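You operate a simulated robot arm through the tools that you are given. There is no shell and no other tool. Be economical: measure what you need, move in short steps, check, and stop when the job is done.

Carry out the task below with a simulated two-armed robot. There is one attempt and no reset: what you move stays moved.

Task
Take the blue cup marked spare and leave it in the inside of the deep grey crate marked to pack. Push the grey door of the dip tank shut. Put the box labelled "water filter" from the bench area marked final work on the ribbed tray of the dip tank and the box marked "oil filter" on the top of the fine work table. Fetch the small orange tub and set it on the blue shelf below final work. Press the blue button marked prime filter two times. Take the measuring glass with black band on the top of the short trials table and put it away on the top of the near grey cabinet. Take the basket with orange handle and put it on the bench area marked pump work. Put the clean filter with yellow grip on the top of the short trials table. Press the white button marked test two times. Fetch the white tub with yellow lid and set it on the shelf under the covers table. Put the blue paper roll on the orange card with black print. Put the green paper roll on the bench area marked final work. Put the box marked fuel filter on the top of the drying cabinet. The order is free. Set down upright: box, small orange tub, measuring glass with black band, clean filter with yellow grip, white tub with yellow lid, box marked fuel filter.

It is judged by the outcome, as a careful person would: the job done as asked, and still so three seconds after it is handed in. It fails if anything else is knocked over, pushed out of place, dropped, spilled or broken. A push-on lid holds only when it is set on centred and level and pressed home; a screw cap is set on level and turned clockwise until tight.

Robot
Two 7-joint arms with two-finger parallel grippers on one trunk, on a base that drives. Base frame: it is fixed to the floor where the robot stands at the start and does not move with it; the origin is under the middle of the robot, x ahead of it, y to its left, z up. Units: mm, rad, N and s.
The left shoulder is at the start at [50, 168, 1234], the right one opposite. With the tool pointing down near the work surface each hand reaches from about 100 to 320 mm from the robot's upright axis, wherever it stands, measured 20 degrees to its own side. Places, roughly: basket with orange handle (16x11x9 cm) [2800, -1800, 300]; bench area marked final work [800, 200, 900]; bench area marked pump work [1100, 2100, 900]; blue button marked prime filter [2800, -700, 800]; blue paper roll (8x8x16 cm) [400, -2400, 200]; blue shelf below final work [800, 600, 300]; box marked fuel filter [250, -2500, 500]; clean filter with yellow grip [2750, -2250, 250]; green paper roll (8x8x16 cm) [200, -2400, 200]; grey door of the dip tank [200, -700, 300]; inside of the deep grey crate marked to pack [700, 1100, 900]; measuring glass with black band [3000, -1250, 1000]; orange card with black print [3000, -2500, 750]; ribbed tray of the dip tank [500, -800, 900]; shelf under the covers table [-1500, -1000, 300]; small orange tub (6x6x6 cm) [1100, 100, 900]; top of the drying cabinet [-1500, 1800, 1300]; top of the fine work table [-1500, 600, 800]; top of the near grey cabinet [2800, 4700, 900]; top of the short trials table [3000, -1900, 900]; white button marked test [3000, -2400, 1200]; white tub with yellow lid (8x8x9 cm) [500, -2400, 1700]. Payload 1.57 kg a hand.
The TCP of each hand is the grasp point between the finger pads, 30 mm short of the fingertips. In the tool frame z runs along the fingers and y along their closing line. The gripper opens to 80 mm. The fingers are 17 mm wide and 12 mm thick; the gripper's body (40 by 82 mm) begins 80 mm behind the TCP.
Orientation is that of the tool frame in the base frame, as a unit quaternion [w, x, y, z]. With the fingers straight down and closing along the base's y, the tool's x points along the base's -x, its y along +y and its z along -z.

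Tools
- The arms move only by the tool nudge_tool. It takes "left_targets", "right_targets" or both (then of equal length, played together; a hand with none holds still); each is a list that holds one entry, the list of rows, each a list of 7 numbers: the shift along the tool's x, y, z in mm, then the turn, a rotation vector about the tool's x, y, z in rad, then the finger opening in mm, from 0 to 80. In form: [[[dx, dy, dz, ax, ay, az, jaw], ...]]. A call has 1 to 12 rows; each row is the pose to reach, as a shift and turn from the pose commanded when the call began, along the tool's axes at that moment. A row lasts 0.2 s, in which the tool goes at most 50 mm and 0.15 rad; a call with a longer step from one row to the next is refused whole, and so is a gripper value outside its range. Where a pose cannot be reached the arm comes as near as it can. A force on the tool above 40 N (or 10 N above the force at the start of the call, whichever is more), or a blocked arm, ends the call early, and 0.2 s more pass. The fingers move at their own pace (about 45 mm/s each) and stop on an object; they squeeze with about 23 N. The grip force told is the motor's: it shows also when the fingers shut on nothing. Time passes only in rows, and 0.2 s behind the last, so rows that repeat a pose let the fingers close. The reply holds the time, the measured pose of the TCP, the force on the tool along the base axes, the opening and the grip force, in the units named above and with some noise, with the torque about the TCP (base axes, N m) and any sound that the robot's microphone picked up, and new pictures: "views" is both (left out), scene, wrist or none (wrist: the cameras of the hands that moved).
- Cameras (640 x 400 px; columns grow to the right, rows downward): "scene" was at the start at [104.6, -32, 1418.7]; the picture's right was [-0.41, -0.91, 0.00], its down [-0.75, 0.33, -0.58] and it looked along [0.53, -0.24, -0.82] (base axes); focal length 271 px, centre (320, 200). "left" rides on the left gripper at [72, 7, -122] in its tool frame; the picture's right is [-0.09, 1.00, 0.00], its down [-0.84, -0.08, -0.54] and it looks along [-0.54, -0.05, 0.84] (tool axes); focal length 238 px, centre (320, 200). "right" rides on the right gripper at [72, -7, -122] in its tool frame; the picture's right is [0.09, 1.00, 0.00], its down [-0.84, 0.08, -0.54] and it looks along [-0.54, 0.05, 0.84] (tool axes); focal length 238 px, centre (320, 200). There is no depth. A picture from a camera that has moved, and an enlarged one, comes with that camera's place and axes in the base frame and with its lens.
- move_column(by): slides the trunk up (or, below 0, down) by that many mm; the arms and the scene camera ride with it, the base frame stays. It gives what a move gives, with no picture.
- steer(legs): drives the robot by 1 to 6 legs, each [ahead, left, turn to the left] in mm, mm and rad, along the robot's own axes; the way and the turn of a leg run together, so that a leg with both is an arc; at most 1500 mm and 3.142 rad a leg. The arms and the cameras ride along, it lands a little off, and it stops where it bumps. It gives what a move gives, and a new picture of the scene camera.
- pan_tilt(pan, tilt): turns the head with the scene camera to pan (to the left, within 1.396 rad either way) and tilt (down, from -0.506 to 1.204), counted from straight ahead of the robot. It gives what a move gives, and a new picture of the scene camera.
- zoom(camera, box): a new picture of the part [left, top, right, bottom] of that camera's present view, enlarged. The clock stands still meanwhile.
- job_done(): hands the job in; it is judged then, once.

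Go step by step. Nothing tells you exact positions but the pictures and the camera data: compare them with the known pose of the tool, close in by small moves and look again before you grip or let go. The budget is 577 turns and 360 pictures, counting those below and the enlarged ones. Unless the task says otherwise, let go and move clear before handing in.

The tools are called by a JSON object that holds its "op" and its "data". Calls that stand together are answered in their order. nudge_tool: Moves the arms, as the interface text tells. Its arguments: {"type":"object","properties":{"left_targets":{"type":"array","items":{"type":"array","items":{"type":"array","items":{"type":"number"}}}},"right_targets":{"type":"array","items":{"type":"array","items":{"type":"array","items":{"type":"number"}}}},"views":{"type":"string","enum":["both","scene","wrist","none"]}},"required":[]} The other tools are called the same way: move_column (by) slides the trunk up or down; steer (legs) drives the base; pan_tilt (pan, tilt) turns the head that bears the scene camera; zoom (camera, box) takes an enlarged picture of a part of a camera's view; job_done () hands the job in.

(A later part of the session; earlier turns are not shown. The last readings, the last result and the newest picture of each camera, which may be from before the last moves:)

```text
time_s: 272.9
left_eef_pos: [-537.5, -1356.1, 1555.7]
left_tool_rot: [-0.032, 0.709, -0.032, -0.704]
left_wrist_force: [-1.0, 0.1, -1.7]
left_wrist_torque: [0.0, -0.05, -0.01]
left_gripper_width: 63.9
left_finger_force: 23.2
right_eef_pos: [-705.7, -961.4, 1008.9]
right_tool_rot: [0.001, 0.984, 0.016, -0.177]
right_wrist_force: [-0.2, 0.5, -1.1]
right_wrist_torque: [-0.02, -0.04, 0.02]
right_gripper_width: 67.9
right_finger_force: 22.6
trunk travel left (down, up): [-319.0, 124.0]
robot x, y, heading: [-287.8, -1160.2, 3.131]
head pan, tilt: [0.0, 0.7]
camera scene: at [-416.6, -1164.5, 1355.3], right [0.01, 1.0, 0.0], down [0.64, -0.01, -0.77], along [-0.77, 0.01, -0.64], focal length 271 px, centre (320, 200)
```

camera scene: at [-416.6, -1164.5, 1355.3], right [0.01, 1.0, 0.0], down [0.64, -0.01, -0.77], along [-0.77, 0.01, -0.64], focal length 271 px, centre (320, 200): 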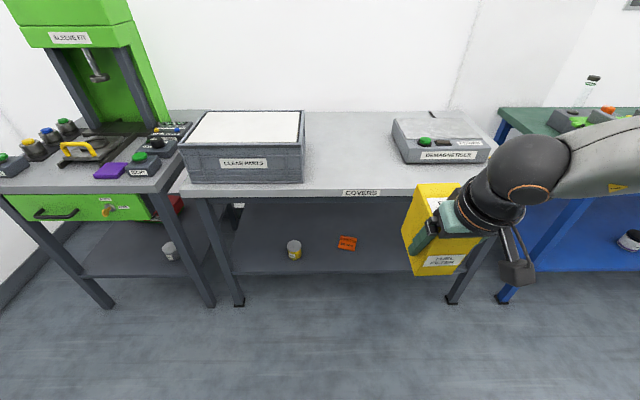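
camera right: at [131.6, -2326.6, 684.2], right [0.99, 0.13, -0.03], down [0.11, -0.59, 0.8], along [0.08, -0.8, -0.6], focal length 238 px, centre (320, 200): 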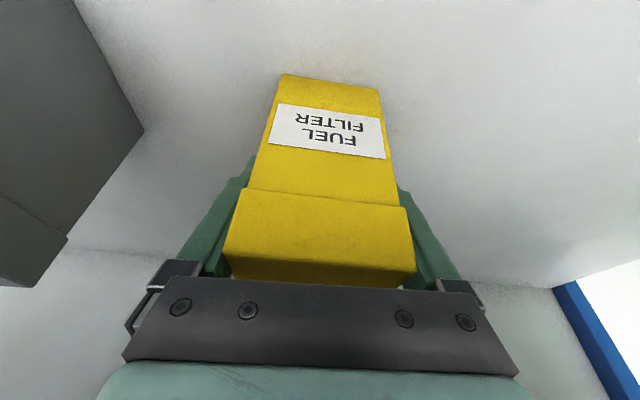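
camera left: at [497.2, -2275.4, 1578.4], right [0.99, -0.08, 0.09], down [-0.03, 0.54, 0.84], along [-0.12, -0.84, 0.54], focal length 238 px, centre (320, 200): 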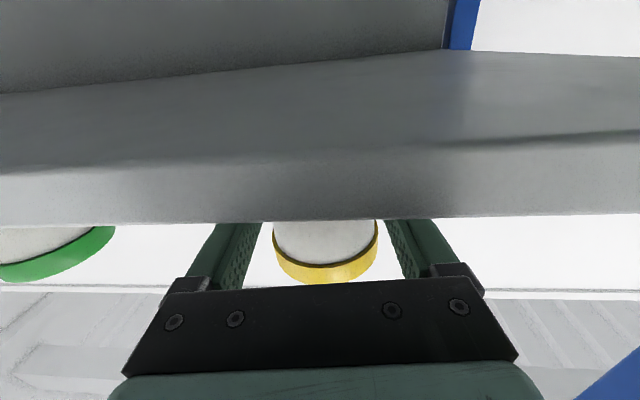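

Shelf is at z≈270 with free room right of the orange card. Test in free space whether the left arm can go low with level fingers: lower the trunk and hand.

{"op": "move_column", "data": {"by": -318}}

{"op": "nudge_tool", "data": {"left_targets": [[[45, 0, 15, 0, 0, 0, 45], [90, 0, 30, 0, 0, 0, 45], [135, 0, 45, 0, 0, 0, 45], [180, 0, 60, 0, 0, 0, 45], [225, 0, 75, 0, 0, 0, 45], [270, 0, 90, 0, 0, 0, 45], [315, 0, 105, 0, 0, 0, 45], [360, 0, 120, 0, 0, 0, 45], [405, 0, 135, 0, 0, 0, 45], [450, 0, 150, 0, 0, 0, 45], [495, 0, 165, 0, 0, 0, 45]]], "views": "scene"}}

```text
time_s: 276.0
left_eef_pos: [-538.2, -1355.3, 1237.8]
left_tool_rot: [-0.032, 0.708, -0.032, -0.704]
left_wrist_force: [-0.2, -0.1, -1.9]
left_wrist_torque: [0.0, -0.02, -0.02]
left_gripper_width: 63.5
left_finger_force: 23.0
right_eef_pos: [-706.9, -959.3, 691.4]
right_tool_rot: [0.0, 0.984, 0.016, -0.178]
right_wrist_force: [0.0, -0.3, -2.5]
right_wrist_torque: [0.04, -0.06, -0.01]
right_gripper_width: 67.9
right_finger_force: 23.0
trunk travel left (down, up): [-1.0, 442.0]
robot x, y, heading: [-289.3, -1166.4, 3.128]
head pan, tilt: [0.0, 0.7]
```

```text
time_s: 278.4
left_eef_pos: [-752.6, -1312.2, 887.3]
left_tool_rot: [-0.032, 0.709, -0.032, -0.704]
left_wrist_force: [-0.7, -0.8, -1.1]
left_wrist_torque: [0.01, -0.02, -0.03]
left_gripper_width: 63.7
left_finger_force: 23.4
left hand out of reach, approached as far as the arm can: row 5, 6, 7, 8, 9, 10, 11
right_eef_pos: [-707.1, -959.5, 692.5]
right_tool_rot: [0.0, 0.984, 0.017, -0.178]
right_wrist_force: [0.0, 0.6, -2.9]
right_wrist_torque: [-0.07, -0.07, 0.02]
right_gripper_width: 67.9
right_finger_force: 23.0
trunk travel left (down, up): [-1.0, 442.0]
robot x, y, heading: [-288.6, -1163.0, 3.133]
head pan, tilt: [0.0, 0.7]
camera scene: at [-416.6, -1164.6, 1037.2], right [0.01, 1.0, 0.0], down [0.64, -0.01, -0.76], along [-0.76, 0.01, -0.64], focal length 271 px, centre (320, 200)
```

scene: 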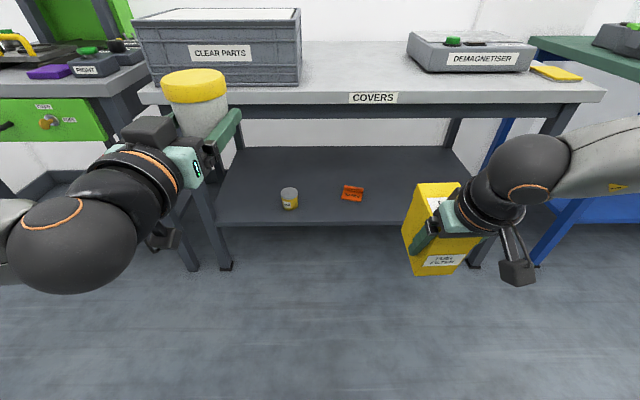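

Level-forward at low height is blocked by the wrist bend; yawing the hand inward 45° should relieve it. Test that in free space while lowering.

{"op": "nudge_tool", "data": {"left_targets": [[[20, 0, -15, 0.13, 0, 0, 45], [40, 0, -30, 0.26, 0, 0, 45], [60, 0, -45, 0.39, 0, 0, 45], [90, 0, -60, 0.52, 0, 0, 45], [130, 0, -60, 0.65, 0, 0, 45], [175, 0, -60, 0.785, 0, 0, 45], [220, 0, -60, 0.785, 0, 0, 45], [265, 0, -60, 0.785, 0, 0, 45], [310, 0, -60, 0.785, 0, 0, 45], [355, 0, -60, 0.785, 0, 0, 45], [400, 0, -60, 0.785, 0, 0, 45], [440, 0, -60, 0.785, 0, 0, 45]]], "views": "scene"}}

```text
time_s: 281.0
left_eef_pos: [-690.1, -1319.4, 448.2]
left_tool_rot: [-0.301, 0.642, -0.3, -0.639]
left_wrist_force: [0.4, 0.3, -1.8]
left_wrist_torque: [-0.03, -0.01, -0.02]
left_gripper_width: 64.0
left_finger_force: 22.8
left hand out of reach, approached as far as the arm can: row 1, 2, 3, 4
right_eef_pos: [-706.5, -960.6, 692.9]
right_tool_rot: [0.001, 0.984, 0.017, -0.178]
right_wrist_force: [-0.8, -0.6, -2.1]
right_wrist_torque: [0.03, -0.03, 0.01]
right_gripper_width: 68.0
right_finger_force: 22.9
trunk travel left (down, up): [-1.0, 442.0]
robot x, y, heading: [-293.6, -1163.9, 3.132]
head pan, tilt: [0.0, 0.7]
camera scene: at [-416.5, -1164.5, 1037.3], right [0.01, 1.0, 0.0], down [0.64, -0.01, -0.76], along [-0.76, 0.01, -0.64], focal length 271 px, centre (320, 200)
```

scene: 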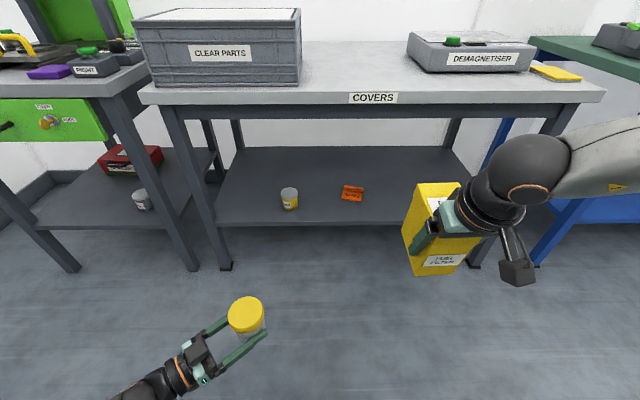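

That works: tub upright at z≈450 with the hand yawed inward. Lower it to shelf height, raise/retract the fuel box above table level, and drive towards the shelf.

{"op": "nudge_tool", "data": {"left_targets": [[[25, 0, 0, 0, 0, 0, 45], [50, 0, 0, 0, 0, 0, 45], [75, 0, 0, 0, 0, 0, 45], [100, 0, 0, 0, 0, 0, 45], [120, 0, 0, 0, 0, 0, 45], [120, 0, 0, 0, 0, 0, 45]]], "right_targets": [[[0, 0, -46, 0, 0, 0, 45], [0, 0, -92, 0, 0, 0, 45], [0, 0, -138, 0, 0, 0, 45], [0, 0, -184, 0, 0, 0, 45], [0, 0, -230, 0, 0, 0, 45], [0, 0, -278, 0, 0, 0, 45]]], "views": "none"}}

{"op": "steer", "data": {"legs": [[0, -550, 0], [400, 0, 0]]}}

```text
time_s: 282.4
left_eef_pos: [-689.6, -1322.2, 329.8]
left_tool_rot: [-0.3, 0.642, -0.299, -0.639]
left_wrist_force: [0.0, 0.5, -2.2]
left_wrist_torque: [-0.02, -0.04, -0.01]
left_gripper_width: 63.9
left_finger_force: 23.1
right_eef_pos: [-611.4, -958.0, 952.2]
right_tool_rot: [0.001, 0.984, 0.018, -0.176]
right_wrist_force: [-0.6, 0.1, -2.2]
right_wrist_torque: [-0.01, -0.08, -0.01]
right_gripper_width: 67.8
right_finger_force: 22.8
trunk travel left (down, up): [-1.0, 442.0]
robot x, y, heading: [-292.6, -1160.5, 3.133]
head pan, tilt: [0.0, 0.7]
```

```text
time_s: 287.7
left_eef_pos: [-1083.2, -743.2, 330.3]
left_tool_rot: [-0.306, 0.64, -0.305, -0.636]
left_wrist_force: [0.6, 0.4, -1.6]
left_wrist_torque: [-0.05, 0.0, 0.02]
left_gripper_width: 63.9
left_finger_force: 22.9
right_eef_pos: [-999.2, -379.6, 951.8]
right_tool_rot: [-0.002, 0.984, 0.009, -0.179]
right_wrist_force: [0.0, -0.9, -1.9]
right_wrist_torque: [-0.02, -0.1, 0.01]
right_gripper_width: 67.8
right_finger_force: 23.3
trunk travel left (down, up): [-1.0, 442.0]
robot x, y, heading: [-683.1, -591.5, 3.114]
head pan, tilt: [0.0, 0.7]
camera scene: at [-807.9, -590.3, 1037.3], right [0.03, 1.0, 0.0], down [0.64, -0.02, -0.76], along [-0.76, 0.02, -0.64], focal length 271 px, centre (320, 200)
```

scene: 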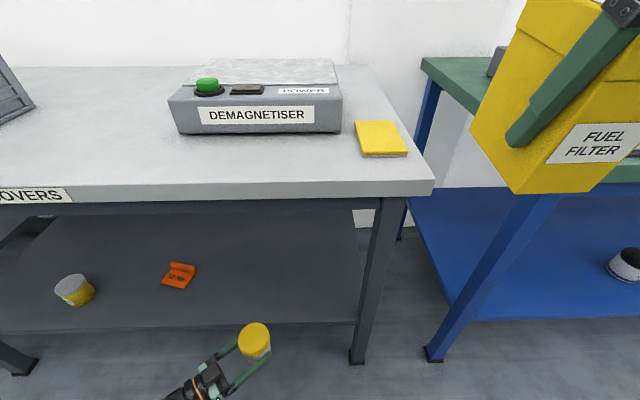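

Drive the last 140 mm so the tub comes over the shelf edge.

{"op": "steer", "data": {"legs": [[142, 0, 0.02]]}}

{"op": "zoom", "data": {"camera": "left", "box": [0, 0, 640, 400]}}

```text
time_s: 289.1
left_eef_pos: [-1222.4, -749.1, 330.2]
left_tool_rot: [-0.3, 0.643, -0.298, -0.639]
left_wrist_force: [0.3, 0.0, -0.8]
left_wrist_torque: [0.0, 0.01, -0.02]
left_gripper_width: 64.0
left_finger_force: 23.3
right_eef_pos: [-1145.1, -382.4, 952.3]
right_tool_rot: [0.001, 0.984, 0.019, -0.178]
right_wrist_force: [0.5, 0.7, -2.4]
right_wrist_torque: [-0.04, -0.04, 0.02]
right_gripper_width: 67.9
right_finger_force: 23.3
trunk travel left (down, up): [-1.0, 442.0]
robot x, y, heading: [-823.1, -585.8, 3.136]
head pan, tilt: [0.0, 0.7]
camera scene: at [-949.4, -590.4, 1037.2], right [0.01, 1.0, 0.0], down [0.64, 0.0, -0.76], along [-0.76, 0.01, -0.64], focal length 271 px, centre (320, 200)
```

scene: 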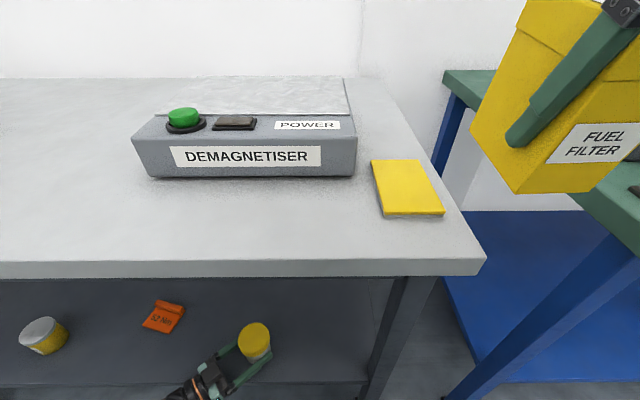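

```text
1.00 times, centred on (320, 200) of left
camera zoom: at [-1149.1, -845.9, 258.1], right [-0.76, -0.64, 0.09], down [0.4, -0.36, 0.84], along [-0.51, 0.68, 0.54], focal length 238 px, centre (320, 200)
```

zoom: 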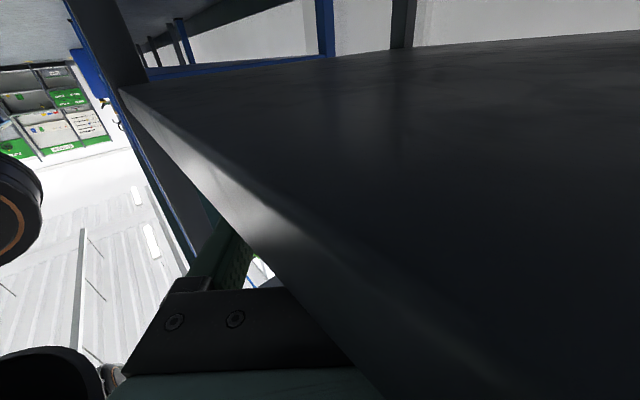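

Tub is over the shelf, camera just in front of its edge. Lower to contact.

{"op": "nudge_tool", "data": {"left_targets": [[[8, 0, 0, 0, 0, 0, 45], [16, 0, 0, 0, 0, 0, 45], [23, 0, 0, 0, 0, 0, 45], [30, 0, 0, 0, 0, 0, 45], [37, 0, 0, 0, 0, 0, 45], [44, 0, 0, 0, 0, 0, 45], [51, 0, 0, 0, 0, 0, 45]]], "views": "scene"}}

```text
time_s: 289.5
left_eef_pos: [-1221.6, -749.4, 328.9]
left_tool_rot: [0.302, -0.636, 0.298, 0.644]
left_wrist_force: [10.7, -1.0, 19.3]
left_wrist_torque: [-2.17, -1.65, 0.91]
left_gripper_width: 63.7
left_finger_force: 23.2
right_eef_pos: [-1143.2, -383.4, 952.5]
right_tool_rot: [0.001, 0.984, 0.02, -0.177]
right_wrist_force: [0.7, 0.1, -2.4]
right_wrist_torque: [0.04, -0.05, 0.01]
right_gripper_width: 67.7
right_finger_force: 23.2
trunk travel left (down, up): [-1.0, 442.0]
robot x, y, heading: [-823.5, -592.1, 3.137]
head pan, tilt: [0.0, 0.7]
stopped in row 1 (left hand): the force on the tool passed its limit (the readings are from after the stop); the commanded pose is now the measured one
camera scene: at [-948.2, -589.9, 1037.8], right [0.01, 1.0, 0.0], down [0.64, -0.01, -0.77], along [-0.77, 0.0, -0.64], focal length 271 px, centre (320, 200)
```

scene: 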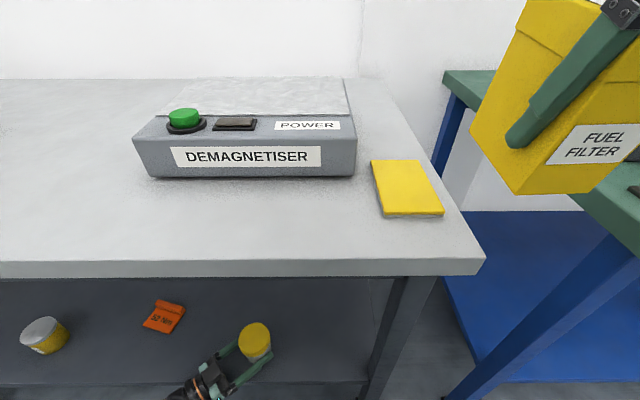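

The camera housing touches the shelf edge. Lift slightly, and yaw the hand to point more squarely into the shelf so the camera moves out.

{"op": "nudge_tool", "data": {"left_targets": [[[-12, 0, 0, 0, 0, 0, 45], [-14, 0, 0, -0.1, 0, 0, 45], [-14, 0, 0, -0.2, 0, 0, 45], [-14, 0, 0, -0.3, 0, 0, 45], [-14, 0, 0, -0.4, 0, 0, 45], [-14, 0, 0, -0.45, 0, 0, 45]]], "views": "scene"}}

```text
time_s: 290.9
left_eef_pos: [-1227.2, -788.8, 328.4]
left_tool_rot: [0.167, -0.685, 0.158, 0.692]
left_wrist_force: [0.3, 2.1, 7.8]
left_wrist_torque: [-0.13, -0.04, 0.01]
left_gripper_width: 63.6
left_finger_force: 23.2
left hand out of reach, approached as far as the arm can: row 4, 5, 6
right_eef_pos: [-1144.1, -382.8, 951.6]
right_tool_rot: [0.001, 0.984, 0.019, -0.177]
right_wrist_force: [0.2, 0.9, -2.3]
right_wrist_torque: [0.01, -0.04, -0.01]
right_gripper_width: 67.7
right_finger_force: 23.2
trunk travel left (down, up): [-1.0, 442.0]
robot x, y, heading: [-823.2, -594.4, 3.132]
head pan, tilt: [0.0, 0.7]
camera scene: at [-948.9, -590.2, 1037.5], right [0.01, 1.0, 0.0], down [0.64, 0.0, -0.77], along [-0.77, 0.01, -0.64], focal length 271 px, centre (320, 200)
```

scene: 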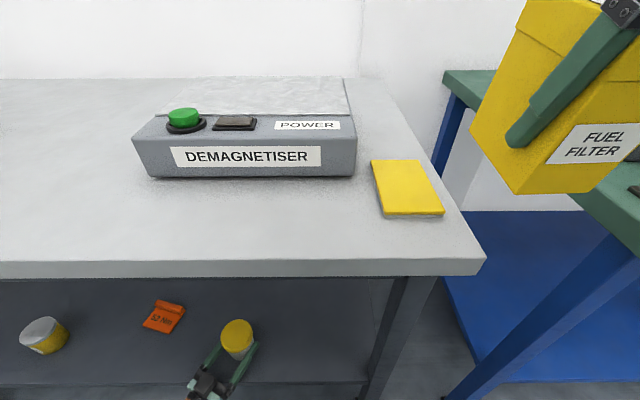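

Small upward force right under the tub suggests it touches the shelf already (z≈297). Press gently to confirm.

{"op": "nudge_tool", "data": {"left_targets": [[[4, 0, 0, 0, 0, 0, 45], [8, 0, 0, 0, 0, 0, 45]]], "views": "wrist"}}

```text
time_s: 291.5
left_eef_pos: [-1231.6, -798.1, 322.4]
left_tool_rot: [0.154, -0.685, 0.147, 0.697]
left_wrist_force: [9.1, 9.2, 26.6]
left_wrist_torque: [-0.85, -1.18, 0.79]
left_gripper_width: 63.3
left_finger_force: 23.3
left hand out of reach, approached as far as the arm can: row 1, 2
right_eef_pos: [-1144.0, -382.8, 952.0]
right_tool_rot: [0.001, 0.984, 0.019, -0.178]
right_wrist_force: [0.5, 0.1, -2.5]
right_wrist_torque: [-0.02, -0.05, -0.01]
right_gripper_width: 67.9
right_finger_force: 23.2
trunk travel left (down, up): [-1.0, 442.0]
robot x, y, heading: [-823.9, -590.1, 3.134]
head pan, tilt: [0.0, 0.7]
camera left: at [-1126.0, -852.8, 248.3], right [-0.41, -0.91, 0.09], down [0.54, -0.17, 0.83], along [-0.74, 0.39, 0.55], focal length 238 px, centre (320, 200)
```

left: 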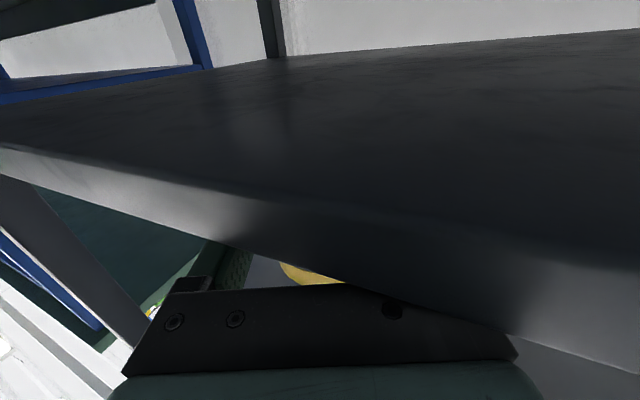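

Tub rests on the shelf (z≈302). Ease up 3 mm, open, and withdraw along the finger direction.

{"op": "nudge_tool", "data": {"left_targets": [[[-4, 0, 0, 0, 0, 0, 45], [-4, 0, 0, 0, 0, 0, 72], [-4, 0, 0, 0, 0, 0, 80], [-4, 0, 0, 0, 0, 0, 80]]], "views": "both"}}

```text
time_s: 292.5
left_eef_pos: [-1230.5, -801.0, 320.3]
left_tool_rot: [0.153, -0.69, 0.146, 0.692]
left_wrist_force: [0.1, 0.0, 0.1]
left_wrist_torque: [0.0, 0.02, 0.01]
left_gripper_width: 79.9
left_finger_force: 0.0
right_eef_pos: [-1145.4, -382.8, 951.6]
right_tool_rot: [0.0, 0.984, 0.02, -0.177]
right_wrist_force: [0.2, 0.0, -2.1]
right_wrist_torque: [0.01, -0.1, -0.01]
right_gripper_width: 68.0
right_finger_force: 22.7
trunk travel left (down, up): [-1.0, 442.0]
robot x, y, heading: [-821.5, -591.6, 3.137]
head pan, tilt: [0.0, 0.7]
camera scene: at [-949.2, -590.5, 1037.2], right [0.01, 1.0, 0.0], down [0.64, 0.0, -0.76], along [-0.76, 0.01, -0.64], focal length 271 px, centre (320, 200)
camera left: at [-1124.2, -855.6, 249.4], right [-0.41, -0.91, 0.08], down [0.53, -0.16, 0.83], along [-0.74, 0.39, 0.54], focal length 238 px, centre (320, 200)
```

scene: 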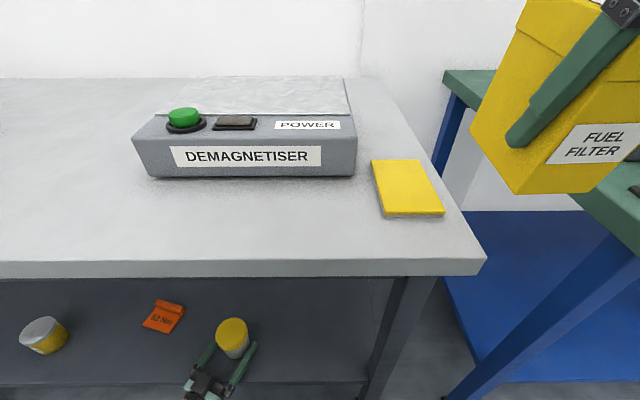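
left: 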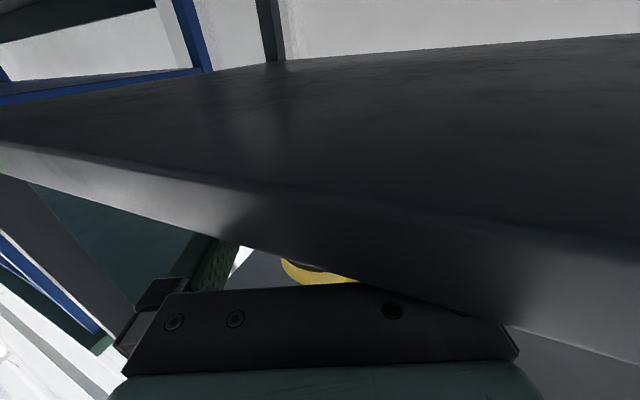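

Withdraw along the finger axis.

{"op": "nudge_tool", "data": {"left_targets": [[[-1, 0, -30, 0, 0, 0, 80], [-2, 0, -60, 0, 0, 0, 80], [-2, 0, -90, 0, 0, 0, 80], [-2, 0, -120, 0, 0, 0, 80]]], "views": "scene"}}

```text
time_s: 293.5
left_eef_pos: [-1125.7, -853.3, 323.2]
left_tool_rot: [0.155, -0.689, 0.145, 0.693]
left_wrist_force: [0.3, -0.2, -1.2]
left_wrist_torque: [0.03, -0.03, -0.02]
left_gripper_width: 79.9
left_finger_force: 0.0
left hand out of reach, approached as far as the arm can: row 2, 3, 4
right_eef_pos: [-1145.3, -383.6, 952.3]
right_tool_rot: [0.001, 0.984, 0.019, -0.177]
right_wrist_force: [0.4, 0.3, -2.4]
right_wrist_torque: [0.0, -0.05, -0.02]
right_gripper_width: 68.0
right_finger_force: 22.5
trunk travel left (down, up): [-1.0, 442.0]
robot x, y, heading: [-824.9, -586.3, 3.14]
head pan, tilt: [0.0, 0.7]
camera scene: at [-949.3, -590.4, 1037.3], right [0.01, 1.0, 0.0], down [0.64, 0.0, -0.76], along [-0.76, 0.01, -0.64], focal length 271 px, centre (320, 200)
```

scene: 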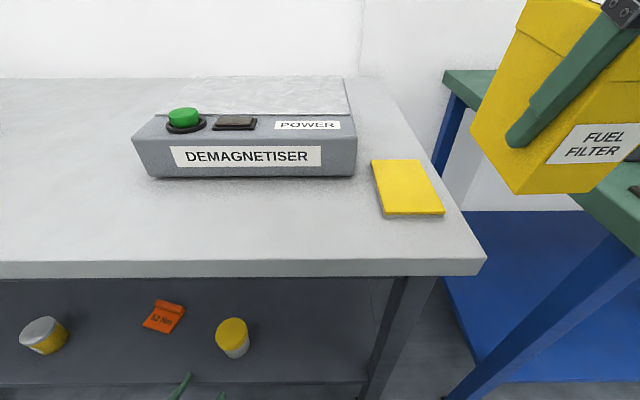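

Tub stands upright on the shelf. Back away, raise the trunk and bring the left hand back to a neutral downward pose.

{"op": "steer", "data": {"legs": [[-420, 0, 0]]}}

{"op": "nudge_tool", "data": {"left_targets": [[[-40, 0, 0, 0, 0.143, 0, 80], [-80, 0, 0, 0, 0.286, 0, 80], [-120, 0, 0, 0, 0.429, 0, 80], [-160, 0, 0, 0, 0.571, 0, 80], [-200, 0, 0, 0, 0.714, 0, 80], [-240, 0, 0, 0, 0.857, 0, 80], [-280, 0, 0, 0, 1.0, 0, 80], [-320, 0, 0, 0, 1.142, 0, 80], [-360, 0, 0, 0, 1.285, 0, 80], [-400, 0, 0, 0, 1.428, 0, 80], [-430, 0, 0, 0, 1.571, 0, 80]]], "views": "none"}}

{"op": "move_column", "data": {"by": 400}}

```text
time_s: 296.0
left_eef_pos: [-718.1, -856.3, 321.8]
left_tool_rot: [0.154, -0.689, 0.144, 0.693]
left_wrist_force: [-0.6, -0.5, 0.4]
left_wrist_torque: [0.0, -0.02, 0.0]
left_gripper_width: 80.3
left_finger_force: 0.0
right_eef_pos: [-737.8, -387.1, 951.7]
right_tool_rot: [0.002, 0.984, 0.02, -0.177]
right_wrist_force: [-0.6, 0.6, -2.9]
right_wrist_torque: [0.04, -0.08, -0.01]
right_gripper_width: 67.7
right_finger_force: 23.3
trunk travel left (down, up): [-1.0, 442.0]
robot x, y, heading: [-417.2, -589.6, 3.136]
head pan, tilt: [0.0, 0.7]
camera scene: at [-541.7, -593.2, 1037.3], right [0.01, 1.0, 0.0], down [0.64, 0.0, -0.76], along [-0.76, 0.0, -0.64], focal length 271 px, centre (320, 200)
```

scene: 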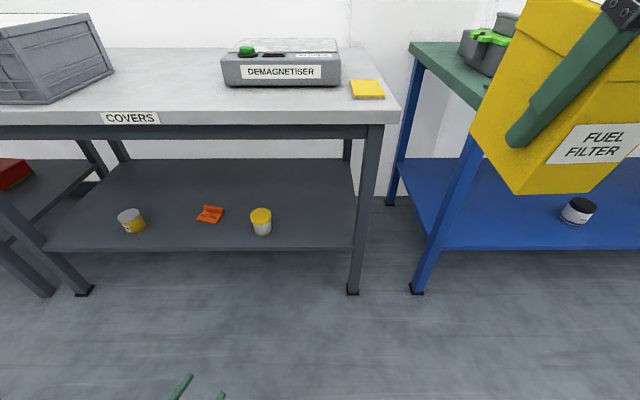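

```text
time_s: 298.4
left_eef_pos: [-718.0, -862.2, 754.0]
left_tool_rot: [-0.006, 0.978, -0.211, -0.002]
left_wrist_force: [0.7, -1.2, 0.2]
left_wrist_torque: [-0.02, 0.01, 0.0]
left_gripper_width: 79.5
left_finger_force: 0.2
left hand out of reach, approached as far as the arm can: row 6, 7, 8, 9
right_eef_pos: [-738.6, -387.2, 951.8]
right_tool_rot: [0.002, 0.984, 0.021, -0.178]
right_wrist_force: [-0.2, -1.3, -2.9]
right_wrist_torque: [0.01, -0.07, 0.0]
right_gripper_width: 67.8
right_finger_force: 23.0
trunk travel left (down, up): [-1.0, 442.0]
robot x, y, heading: [-414.5, -590.0, 3.137]
head pan, tilt: [0.0, 0.7]
```

```text
time_s: 302.2
left_eef_pos: [-718.5, -862.8, 1153.6]
left_tool_rot: [-0.006, 0.977, -0.211, -0.002]
left_wrist_force: [-0.2, 0.7, -0.1]
left_wrist_torque: [-0.02, 0.02, -0.03]
left_gripper_width: 80.2
left_finger_force: 0.1
right_eef_pos: [-738.4, -386.1, 1351.6]
right_tool_rot: [0.002, 0.984, 0.02, -0.177]
right_wrist_force: [-0.2, 0.4, -2.1]
right_wrist_torque: [-0.05, -0.08, 0.03]
right_gripper_width: 68.0
right_finger_force: 23.1
trunk travel left (down, up): [-401.0, 42.0]
robot x, y, heading: [-414.4, -593.2, 3.136]
head pan, tilt: [0.0, 0.7]
```

Now to the drying cabinet with the fuel filter box.

{"op": "steer", "data": {"legs": [[0, -1200, 0], [0, -1150, 0]]}}

{"op": "pan_tilt", "data": {"pan": 0.0, "tilt": 0.3}}

```text
time_s: 313.8
left_eef_pos: [-658.7, 1503.8, 1154.3]
left_tool_rot: [-0.007, 0.974, -0.228, -0.002]
left_wrist_force: [0.5, -0.2, -0.6]
left_wrist_torque: [0.05, 0.0, 0.03]
left_gripper_width: 80.0
left_finger_force: 0.1
right_eef_pos: [-663.5, 1980.3, 1351.6]
right_tool_rot: [-0.002, 0.984, 0.004, -0.178]
right_wrist_force: [-0.7, 0.1, -4.0]
right_wrist_torque: [-0.02, -0.1, 0.02]
right_gripper_width: 67.9
right_finger_force: 23.4
trunk travel left (down, up): [-401.0, 42.0]
robot x, y, heading: [-348.7, 1767.7, 3.1]
head pan, tilt: [0.0, 0.7]
camera scene: at [-474.2, 1767.5, 1437.3], right [0.04, 1.0, 0.0], down [0.64, -0.03, -0.76], along [-0.76, 0.03, -0.64], focal length 271 px, centre (320, 200)
```

scene: 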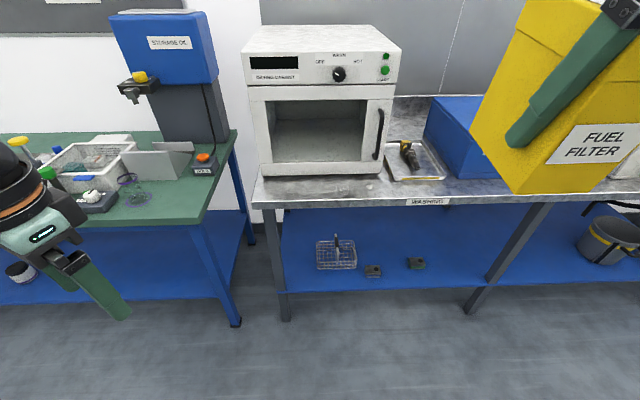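

```text
time_s: 314.7
left_eef_pos: [-659.2, 1504.0, 1154.5]
left_tool_rot: [-0.007, 0.974, -0.227, -0.002]
left_wrist_force: [0.5, -0.1, 1.0]
left_wrist_torque: [0.01, -0.02, -0.04]
left_gripper_width: 79.9
left_finger_force: 0.0
right_eef_pos: [-663.4, 1980.8, 1352.4]
right_tool_rot: [-0.002, 0.984, 0.004, -0.178]
right_wrist_force: [-0.4, 0.1, -2.8]
right_wrist_torque: [0.0, -0.08, 0.01]
right_gripper_width: 67.9
right_finger_force: 22.6
trunk travel left (down, up): [-401.0, 42.0]
robot x, y, heading: [-348.3, 1763.7, 3.107]
head pan, tilt: [0.0, 0.3]
camera scene: at [-482.7, 1767.7, 1473.3], right [0.04, 1.0, 0.0], down [0.3, -0.01, -0.95], along [-0.95, 0.04, -0.3], focal length 271 px, centre (320, 200)
```

scene: 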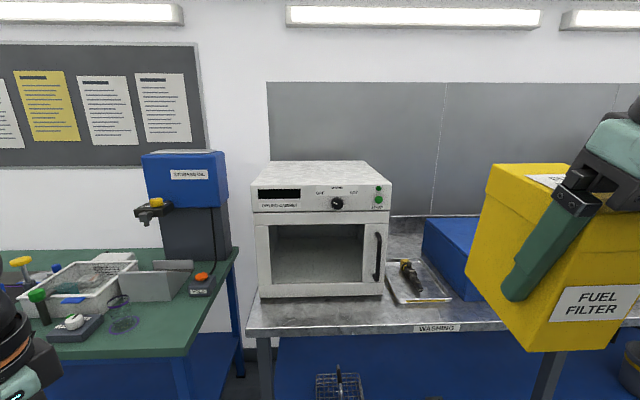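

Cabinet top is at z≈1296, x −1216…−1544, y 1611…1994. Raise trunk and right hand, then drive up to it.

{"op": "move_column", "data": {"by": 41}}

{"op": "nudge_tool", "data": {"right_targets": [[[-12, 0, -32, 0, 0, 0, 45], [-25, 0, -65, 0, 0, 0, 45], [-32, 0, -84, 0, 0, 0, 45]]], "views": "none"}}

{"op": "steer", "data": {"legs": [[415, 0, 0.03]]}}

{"op": "zoom", "data": {"camera": "right", "box": [0, 0, 640, 400]}}

```text
time_s: 315.5
left_eef_pos: [-659.2, 1505.1, 1195.2]
left_tool_rot: [-0.007, 0.974, -0.228, -0.002]
left_wrist_force: [-0.5, -0.3, 0.3]
left_wrist_torque: [0.01, 0.01, 0.0]
left_gripper_width: 80.0
left_finger_force: 0.0
right_eef_pos: [-663.1, 1980.4, 1392.5]
right_tool_rot: [-0.003, 0.984, 0.004, -0.177]
right_wrist_force: [-0.4, 0.4, -2.6]
right_wrist_torque: [0.04, -0.07, 0.03]
right_gripper_width: 67.9
right_finger_force: 22.6
trunk travel left (down, up): [-442.0, 1.0]
robot x, y, heading: [-346.6, 1765.7, 3.1]
head pan, tilt: [0.0, 0.3]
```

```text
time_s: 316.3
left_eef_pos: [-658.3, 1504.4, 1195.7]
left_tool_rot: [-0.006, 0.974, -0.228, -0.002]
left_wrist_force: [1.0, 0.1, 0.1]
left_wrist_torque: [-0.02, 0.02, 0.04]
left_gripper_width: 80.2
left_finger_force: 0.0
right_eef_pos: [-663.4, 1979.5, 1484.4]
right_tool_rot: [-0.002, 0.984, 0.004, -0.176]
right_wrist_force: [-0.3, 0.7, -2.8]
right_wrist_torque: [0.0, -0.09, 0.02]
right_gripper_width: 67.8
right_finger_force: 23.3
trunk travel left (down, up): [-442.0, 1.0]
robot x, y, heading: [-348.5, 1763.0, 3.101]
head pan, tilt: [0.0, 0.3]
```

```text
time_s: 318.9
left_eef_pos: [-1066.7, 1508.2, 1195.1]
left_tool_rot: [-0.007, 0.976, -0.217, -0.002]
left_wrist_force: [0.0, -0.3, -0.7]
left_wrist_torque: [0.0, 0.0, -0.05]
left_gripper_width: 80.2
left_finger_force: 0.1
right_eef_pos: [-1081.4, 1984.6, 1483.9]
right_tool_rot: [0.0, 0.984, 0.015, -0.177]
right_wrist_force: [-0.8, 1.2, -3.1]
right_wrist_torque: [0.02, -0.05, 0.02]
right_gripper_width: 68.1
right_finger_force: 22.8
trunk travel left (down, up): [-442.0, 1.0]
robot x, y, heading: [-756.0, 1776.7, 3.126]
head pan, tilt: [0.0, 0.3]
camera scene: at [-895.0, 1775.8, 1514.3], right [0.02, 1.0, 0.0], down [0.3, 0.0, -0.96], along [-0.95, 0.02, -0.3], focal length 271 px, centre (320, 200)
```

scene: 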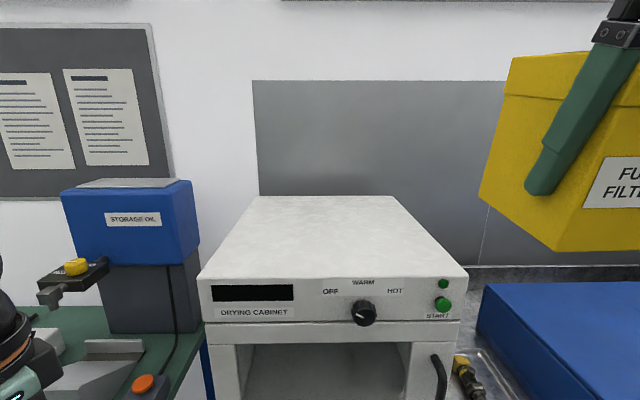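

```text
1.00 times, centred on (320, 200) of right
camera zoom: at [-970.6, 1994.6, 1574.5], right [0.12, -0.99, -0.04], down [-0.59, -0.1, 0.8], along [-0.8, -0.07, -0.6], focal length 238 px, centre (320, 200)
```

zoom: 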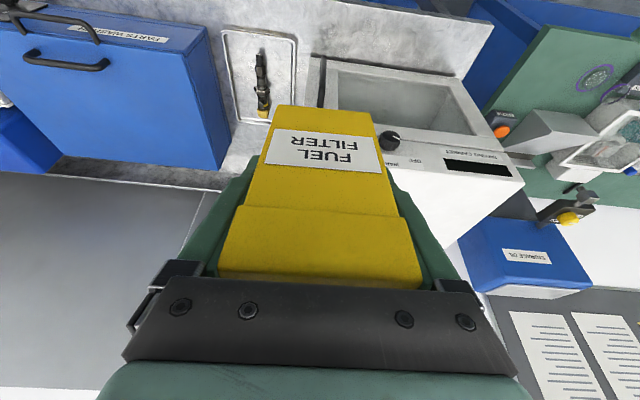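

The box has slid ~18 mm in the grip but is still upright. Move it over the cabinet top.

{"op": "nudge_tool", "data": {"right_targets": [[[-34, 23, 13, 0, 0, 0, 45], [-68, 46, 25, 0, 0, 0, 45], [-102, 69, 38, 0, 0, 0, 45], [-136, 92, 50, 0, 0, 0, 45], [-170, 115, 63, 0, 0, 0, 45], [-205, 138, 75, 0, 0, 0, 45], [-190, 138, 115, 0, 0, 0, 45], [-178, 138, 145, 0, 0, 0, 45]]], "views": "both"}}

```text
time_s: 320.7
left_eef_pos: [-1064.5, 1508.7, 1195.3]
left_tool_rot: [-0.006, 0.976, -0.216, -0.002]
left_wrist_force: [0.1, -0.2, 0.8]
left_wrist_torque: [0.01, 0.0, -0.04]
left_gripper_width: 79.9
left_finger_force: 0.1
right_eef_pos: [-1211.9, 1953.0, 1382.5]
right_tool_rot: [0.0, 0.984, 0.015, -0.177]
right_wrist_force: [-0.2, -0.7, -2.4]
right_wrist_torque: [0.06, -0.07, -0.04]
right_gripper_width: 67.7
right_finger_force: 23.3
right hand out of reach, approached as far as the arm can: row 1, 2, 3, 4, 5, 6, 7, 8
trunk travel left (down, up): [-442.0, 1.0]
robot x, y, heading: [-759.7, 1779.0, 3.125]
head pan, tilt: [0.0, 0.3]
camera scene: at [-894.3, 1775.7, 1514.4], right [0.02, 1.0, 0.0], down [0.3, 0.0, -0.96], along [-0.96, 0.02, -0.3], focal length 271 px, centre (320, 200)
camera right: at [-1102.1, 1962.5, 1471.7], right [0.12, -0.99, -0.04], down [-0.59, -0.1, 0.8], along [-0.8, -0.07, -0.6], focal length 238 px, centre (320, 200)
```

scene: 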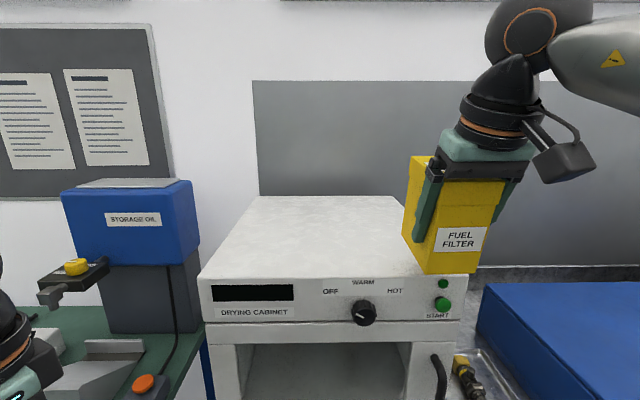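
right: 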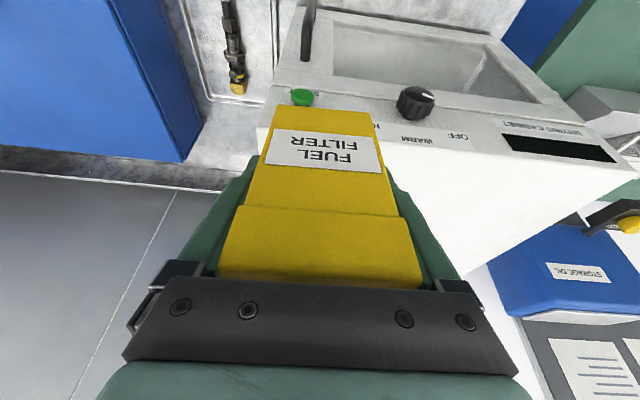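

Arm can't go inward here; shift the robot left 110 mm and ahead slightly, then extend forward only.

{"op": "steer", "data": {"legs": [[0, 108, 0], [18, 0, 0]]}}

{"op": "nudge_tool", "data": {"right_targets": [[[-30, 0, 8, 0, 0, 0, 45], [-60, 0, 20, 0, 0, 0, 45], [-75, 0, 28, 0, 0, 0, 45]]], "views": "scene"}}

```text
time_s: 322.2
left_eef_pos: [-1083.1, 1399.4, 1196.5]
left_tool_rot: [-0.006, 0.977, -0.215, -0.002]
left_wrist_force: [0.3, 0.3, 0.0]
left_wrist_torque: [0.01, -0.03, 0.01]
left_gripper_width: 80.0
left_finger_force: 0.0
right_eef_pos: [-1231.8, 1844.8, 1381.9]
right_tool_rot: [0.0, 0.984, 0.016, -0.177]
right_wrist_force: [0.3, 0.4, -1.6]
right_wrist_torque: [0.01, -0.03, 0.02]
right_gripper_width: 68.0
right_finger_force: 23.1
trunk travel left (down, up): [-442.0, 1.0]
robot x, y, heading: [-778.7, 1669.3, 3.124]
head pan, tilt: [0.0, 0.3]
camera scene: at [-914.5, 1667.1, 1514.4], right [0.02, 1.0, 0.0], down [0.3, 0.0, -0.96], along [-0.96, 0.01, -0.3], focal length 271 px, centre (320, 200)
```

scene: 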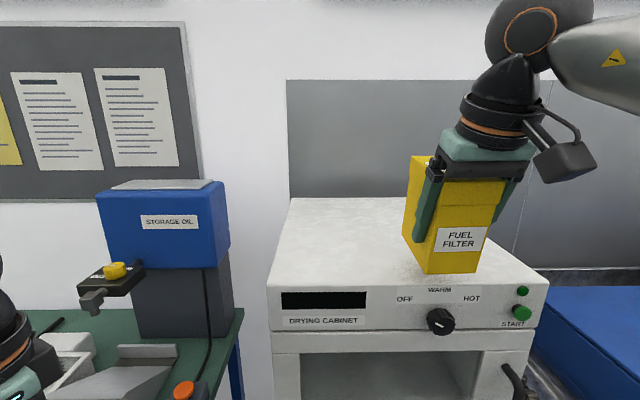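

```text
time_s: 323.0
left_eef_pos: [-1084.6, 1398.9, 1195.2]
left_tool_rot: [-0.007, 0.977, -0.215, -0.002]
left_wrist_force: [0.9, -0.1, -0.8]
left_wrist_torque: [0.04, 0.02, 0.02]
left_gripper_width: 79.6
left_finger_force: 0.0
right_eef_pos: [-1266.2, 1861.0, 1374.5]
right_tool_rot: [0.001, 0.984, 0.014, -0.178]
right_wrist_force: [-0.4, -0.9, -3.0]
right_wrist_torque: [0.0, -0.04, 0.0]
right_gripper_width: 67.8
right_finger_force: 23.4
right hand out of reach, approached as far as the arm can: row 1, 2, 3
trunk travel left (down, up): [-442.0, 1.0]
robot x, y, heading: [-782.5, 1665.9, 3.129]
head pan, tilt: [0.0, 0.3]
camera scene: at [-913.7, 1666.1, 1514.5], right [0.02, 1.0, 0.0], down [0.3, 0.0, -0.96], along [-0.96, 0.01, -0.3], focal length 271 px, centre (320, 200)
```

scene: 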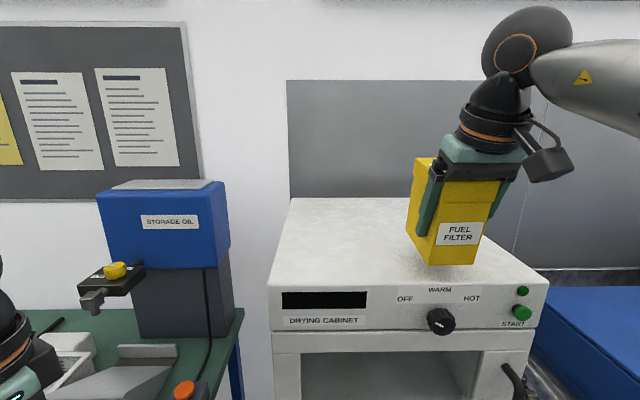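

Box is 38 mm inside the front edge, just above the surface. Lower with the column.

{"op": "move_column", "data": {"by": -8}}

```text
time_s: 323.6
left_eef_pos: [-1085.5, 1399.4, 1187.2]
left_tool_rot: [-0.007, 0.976, -0.216, -0.003]
left_wrist_force: [-0.2, 0.7, -0.2]
left_wrist_torque: [-0.01, -0.01, -0.02]
left_gripper_width: 80.1
left_finger_force: 0.1
right_eef_pos: [-1266.6, 1862.0, 1368.0]
right_tool_rot: [0.002, 0.984, 0.014, -0.178]
right_wrist_force: [0.3, 0.1, -2.7]
right_wrist_torque: [-0.01, -0.06, -0.01]
right_gripper_width: 67.7
right_finger_force: 22.8
trunk travel left (down, up): [-434.0, 9.0]
robot x, y, heading: [-783.3, 1663.4, 3.128]
head pan, tilt: [0.0, 0.3]
```

{"op": "move_column", "data": {"by": -8}}

{"op": "move_column", "data": {"by": -6}}

```text
time_s: 324.2
left_eef_pos: [-1084.4, 1399.5, 1178.8]
left_tool_rot: [-0.006, 0.976, -0.216, -0.002]
left_wrist_force: [-0.9, -0.4, 0.3]
left_wrist_torque: [-0.02, -0.01, -0.03]
left_gripper_width: 80.2
left_finger_force: 0.0
right_eef_pos: [-1266.8, 1862.5, 1358.4]
right_tool_rot: [0.001, 0.984, 0.013, -0.178]
right_wrist_force: [0.6, 1.1, -1.6]
right_wrist_torque: [-0.01, -0.06, 0.03]
right_gripper_width: 67.8
right_finger_force: 22.6
trunk travel left (down, up): [-426.0, 17.0]
robot x, y, heading: [-777.7, 1667.6, 3.129]
head pan, tilt: [0.0, 0.3]
```

```text
time_s: 324.7
left_eef_pos: [-1083.9, 1398.8, 1174.0]
left_tool_rot: [-0.007, 0.976, -0.216, -0.002]
left_wrist_force: [0.0, -0.5, 0.0]
left_wrist_torque: [0.02, 0.01, -0.02]
left_gripper_width: 80.0
left_finger_force: 0.0
right_eef_pos: [-1266.8, 1861.0, 1352.4]
right_tool_rot: [0.002, 0.984, 0.013, -0.177]
right_wrist_force: [0.0, 0.4, -3.1]
right_wrist_torque: [0.02, -0.04, 0.01]
right_gripper_width: 68.0
right_finger_force: 23.2
trunk travel left (down, up): [-420.0, 23.0]
robot x, y, heading: [-777.3, 1668.0, 3.129]
head pan, tilt: [0.0, 0.3]
```

No contact yet; check visually.

{"op": "zoom", "data": {"camera": "scene", "box": [360, 140, 600, 320]}}

```text
2.22 times, centred on (480, 230) of scene
camera zoom: at [-914.2, 1666.7, 1492.4], right [0.02, 1.0, 0.0], down [0.3, 0.0, -0.96], along [-0.96, 0.01, -0.3], focal length 603 px, centre (-36, 133)
```

zoom: 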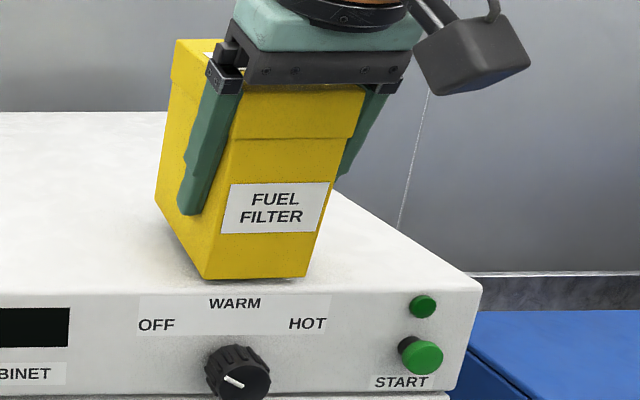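

Nearly there. Continue lowering in small steps.

{"op": "move_column", "data": {"by": -6}}

{"op": "move_column", "data": {"by": -5}}

```text
time_s: 325.3
left_eef_pos: [-1084.6, 1398.8, 1167.9]
left_tool_rot: [-0.007, 0.976, -0.216, -0.002]
left_wrist_force: [0.4, -0.6, -1.4]
left_wrist_torque: [0.02, 0.04, 0.0]
left_gripper_width: 80.1
left_finger_force: 0.2
right_eef_pos: [-1266.7, 1862.0, 1347.5]
right_tool_rot: [0.002, 0.984, 0.013, -0.179]
right_wrist_force: [-0.2, 2.3, 3.6]
right_wrist_torque: [-0.17, -0.14, 0.0]
right_gripper_width: 68.0
right_finger_force: 22.9
trunk travel left (down, up): [-414.0, 29.0]
robot x, y, heading: [-776.9, 1665.9, 3.126]
head pan, tilt: [0.0, 0.3]
```

```text
time_s: 325.8
left_eef_pos: [-1083.6, 1399.7, 1162.0]
left_tool_rot: [-0.006, 0.977, -0.215, -0.002]
left_wrist_force: [-0.3, -0.9, 0.0]
left_wrist_torque: [-0.02, 0.05, -0.02]
left_gripper_width: 80.0
left_finger_force: 0.1
right_eef_pos: [-1326.0, 1865.1, 1374.1]
right_tool_rot: [0.004, 0.944, -0.005, -0.331]
right_wrist_force: [0.6, 0.2, 1.1]
right_wrist_torque: [-0.01, 0.01, 0.03]
right_gripper_width: 44.9
right_finger_force: 0.1
trunk travel left (down, up): [-409.0, 34.0]
robot x, y, heading: [-781.0, 1667.5, 3.133]
head pan, tilt: [0.0, 0.3]
stopped: the force on the tool passed its limit (the readings are from after the stop); the commanded pose is now the measured one
```

The hand jumped forward and lost grip; look at once.

{"op": "zoom", "data": {"camera": "scene", "box": [240, 80, 640, 330]}}

{"op": "zoom", "data": {"camera": "right", "box": [0, 0, 640, 400]}}

```text
1.60 times, centred on (440, 205) of scene
camera zoom: at [-914.9, 1667.0, 1481.0], right [0.01, 1.0, 0.0], down [0.3, 0.0, -0.95], along [-0.95, 0.01, -0.3], focal length 434 px, centre (128, 192)
```

zoom: 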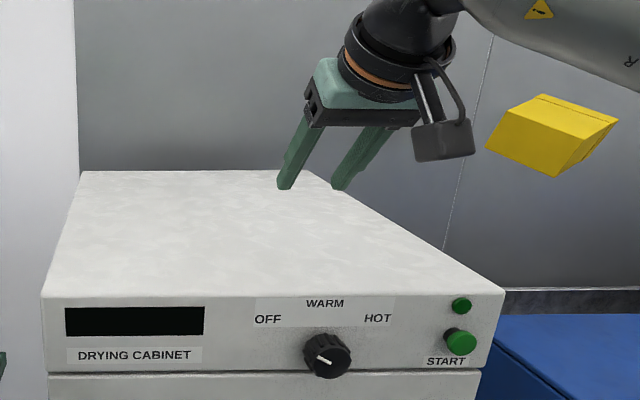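

```text
1.00 times, centred on (320, 200) of right
camera zoom: at [-1194.5, 1872.0, 1424.9], right [0.07, -1.0, -0.05], down [-0.32, -0.06, 0.95], along [-0.95, -0.05, -0.32], focal length 238 px, centre (320, 200)
```

zoom: 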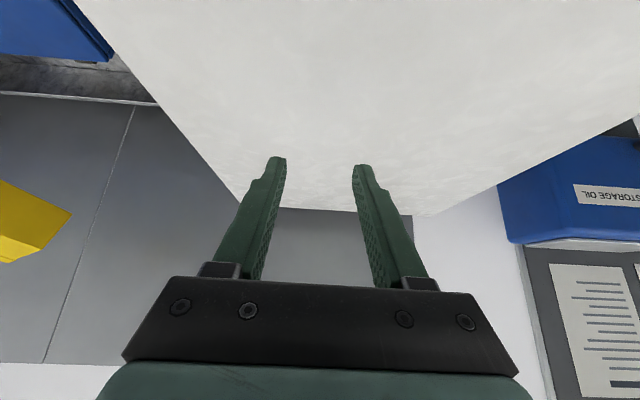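

The box was flicked off to the right. I let it settle and see where it landed.

{"op": "pan_tilt", "data": {"pan": -0.6, "tilt": 0.6}}

```text
time_s: 326.8
left_eef_pos: [-1083.2, 1399.5, 1161.8]
left_tool_rot: [-0.006, 0.976, -0.216, -0.003]
left_wrist_force: [0.0, -0.3, -0.8]
left_wrist_torque: [-0.01, -0.01, -0.02]
left_gripper_width: 80.0
left_finger_force: 0.0
right_eef_pos: [-1326.1, 1864.7, 1375.2]
right_tool_rot: [0.004, 0.944, -0.004, -0.33]
right_wrist_force: [-0.2, 0.0, -0.4]
right_wrist_torque: [0.0, 0.0, 0.02]
right_gripper_width: 45.0
right_finger_force: 0.0
trunk travel left (down, up): [-409.0, 34.0]
robot x, y, heading: [-778.3, 1664.3, 3.133]
head pan, tilt: [-0.6, 0.6]
camera scene: at [-892.8, 1716.1, 1454.1], right [0.58, 0.82, 0.0], down [0.46, -0.33, -0.83], along [-0.67, 0.48, -0.56], focal length 271 px, centre (320, 200)
```

scene: 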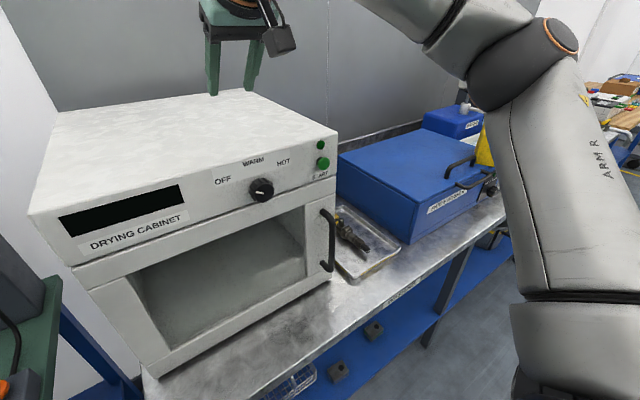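

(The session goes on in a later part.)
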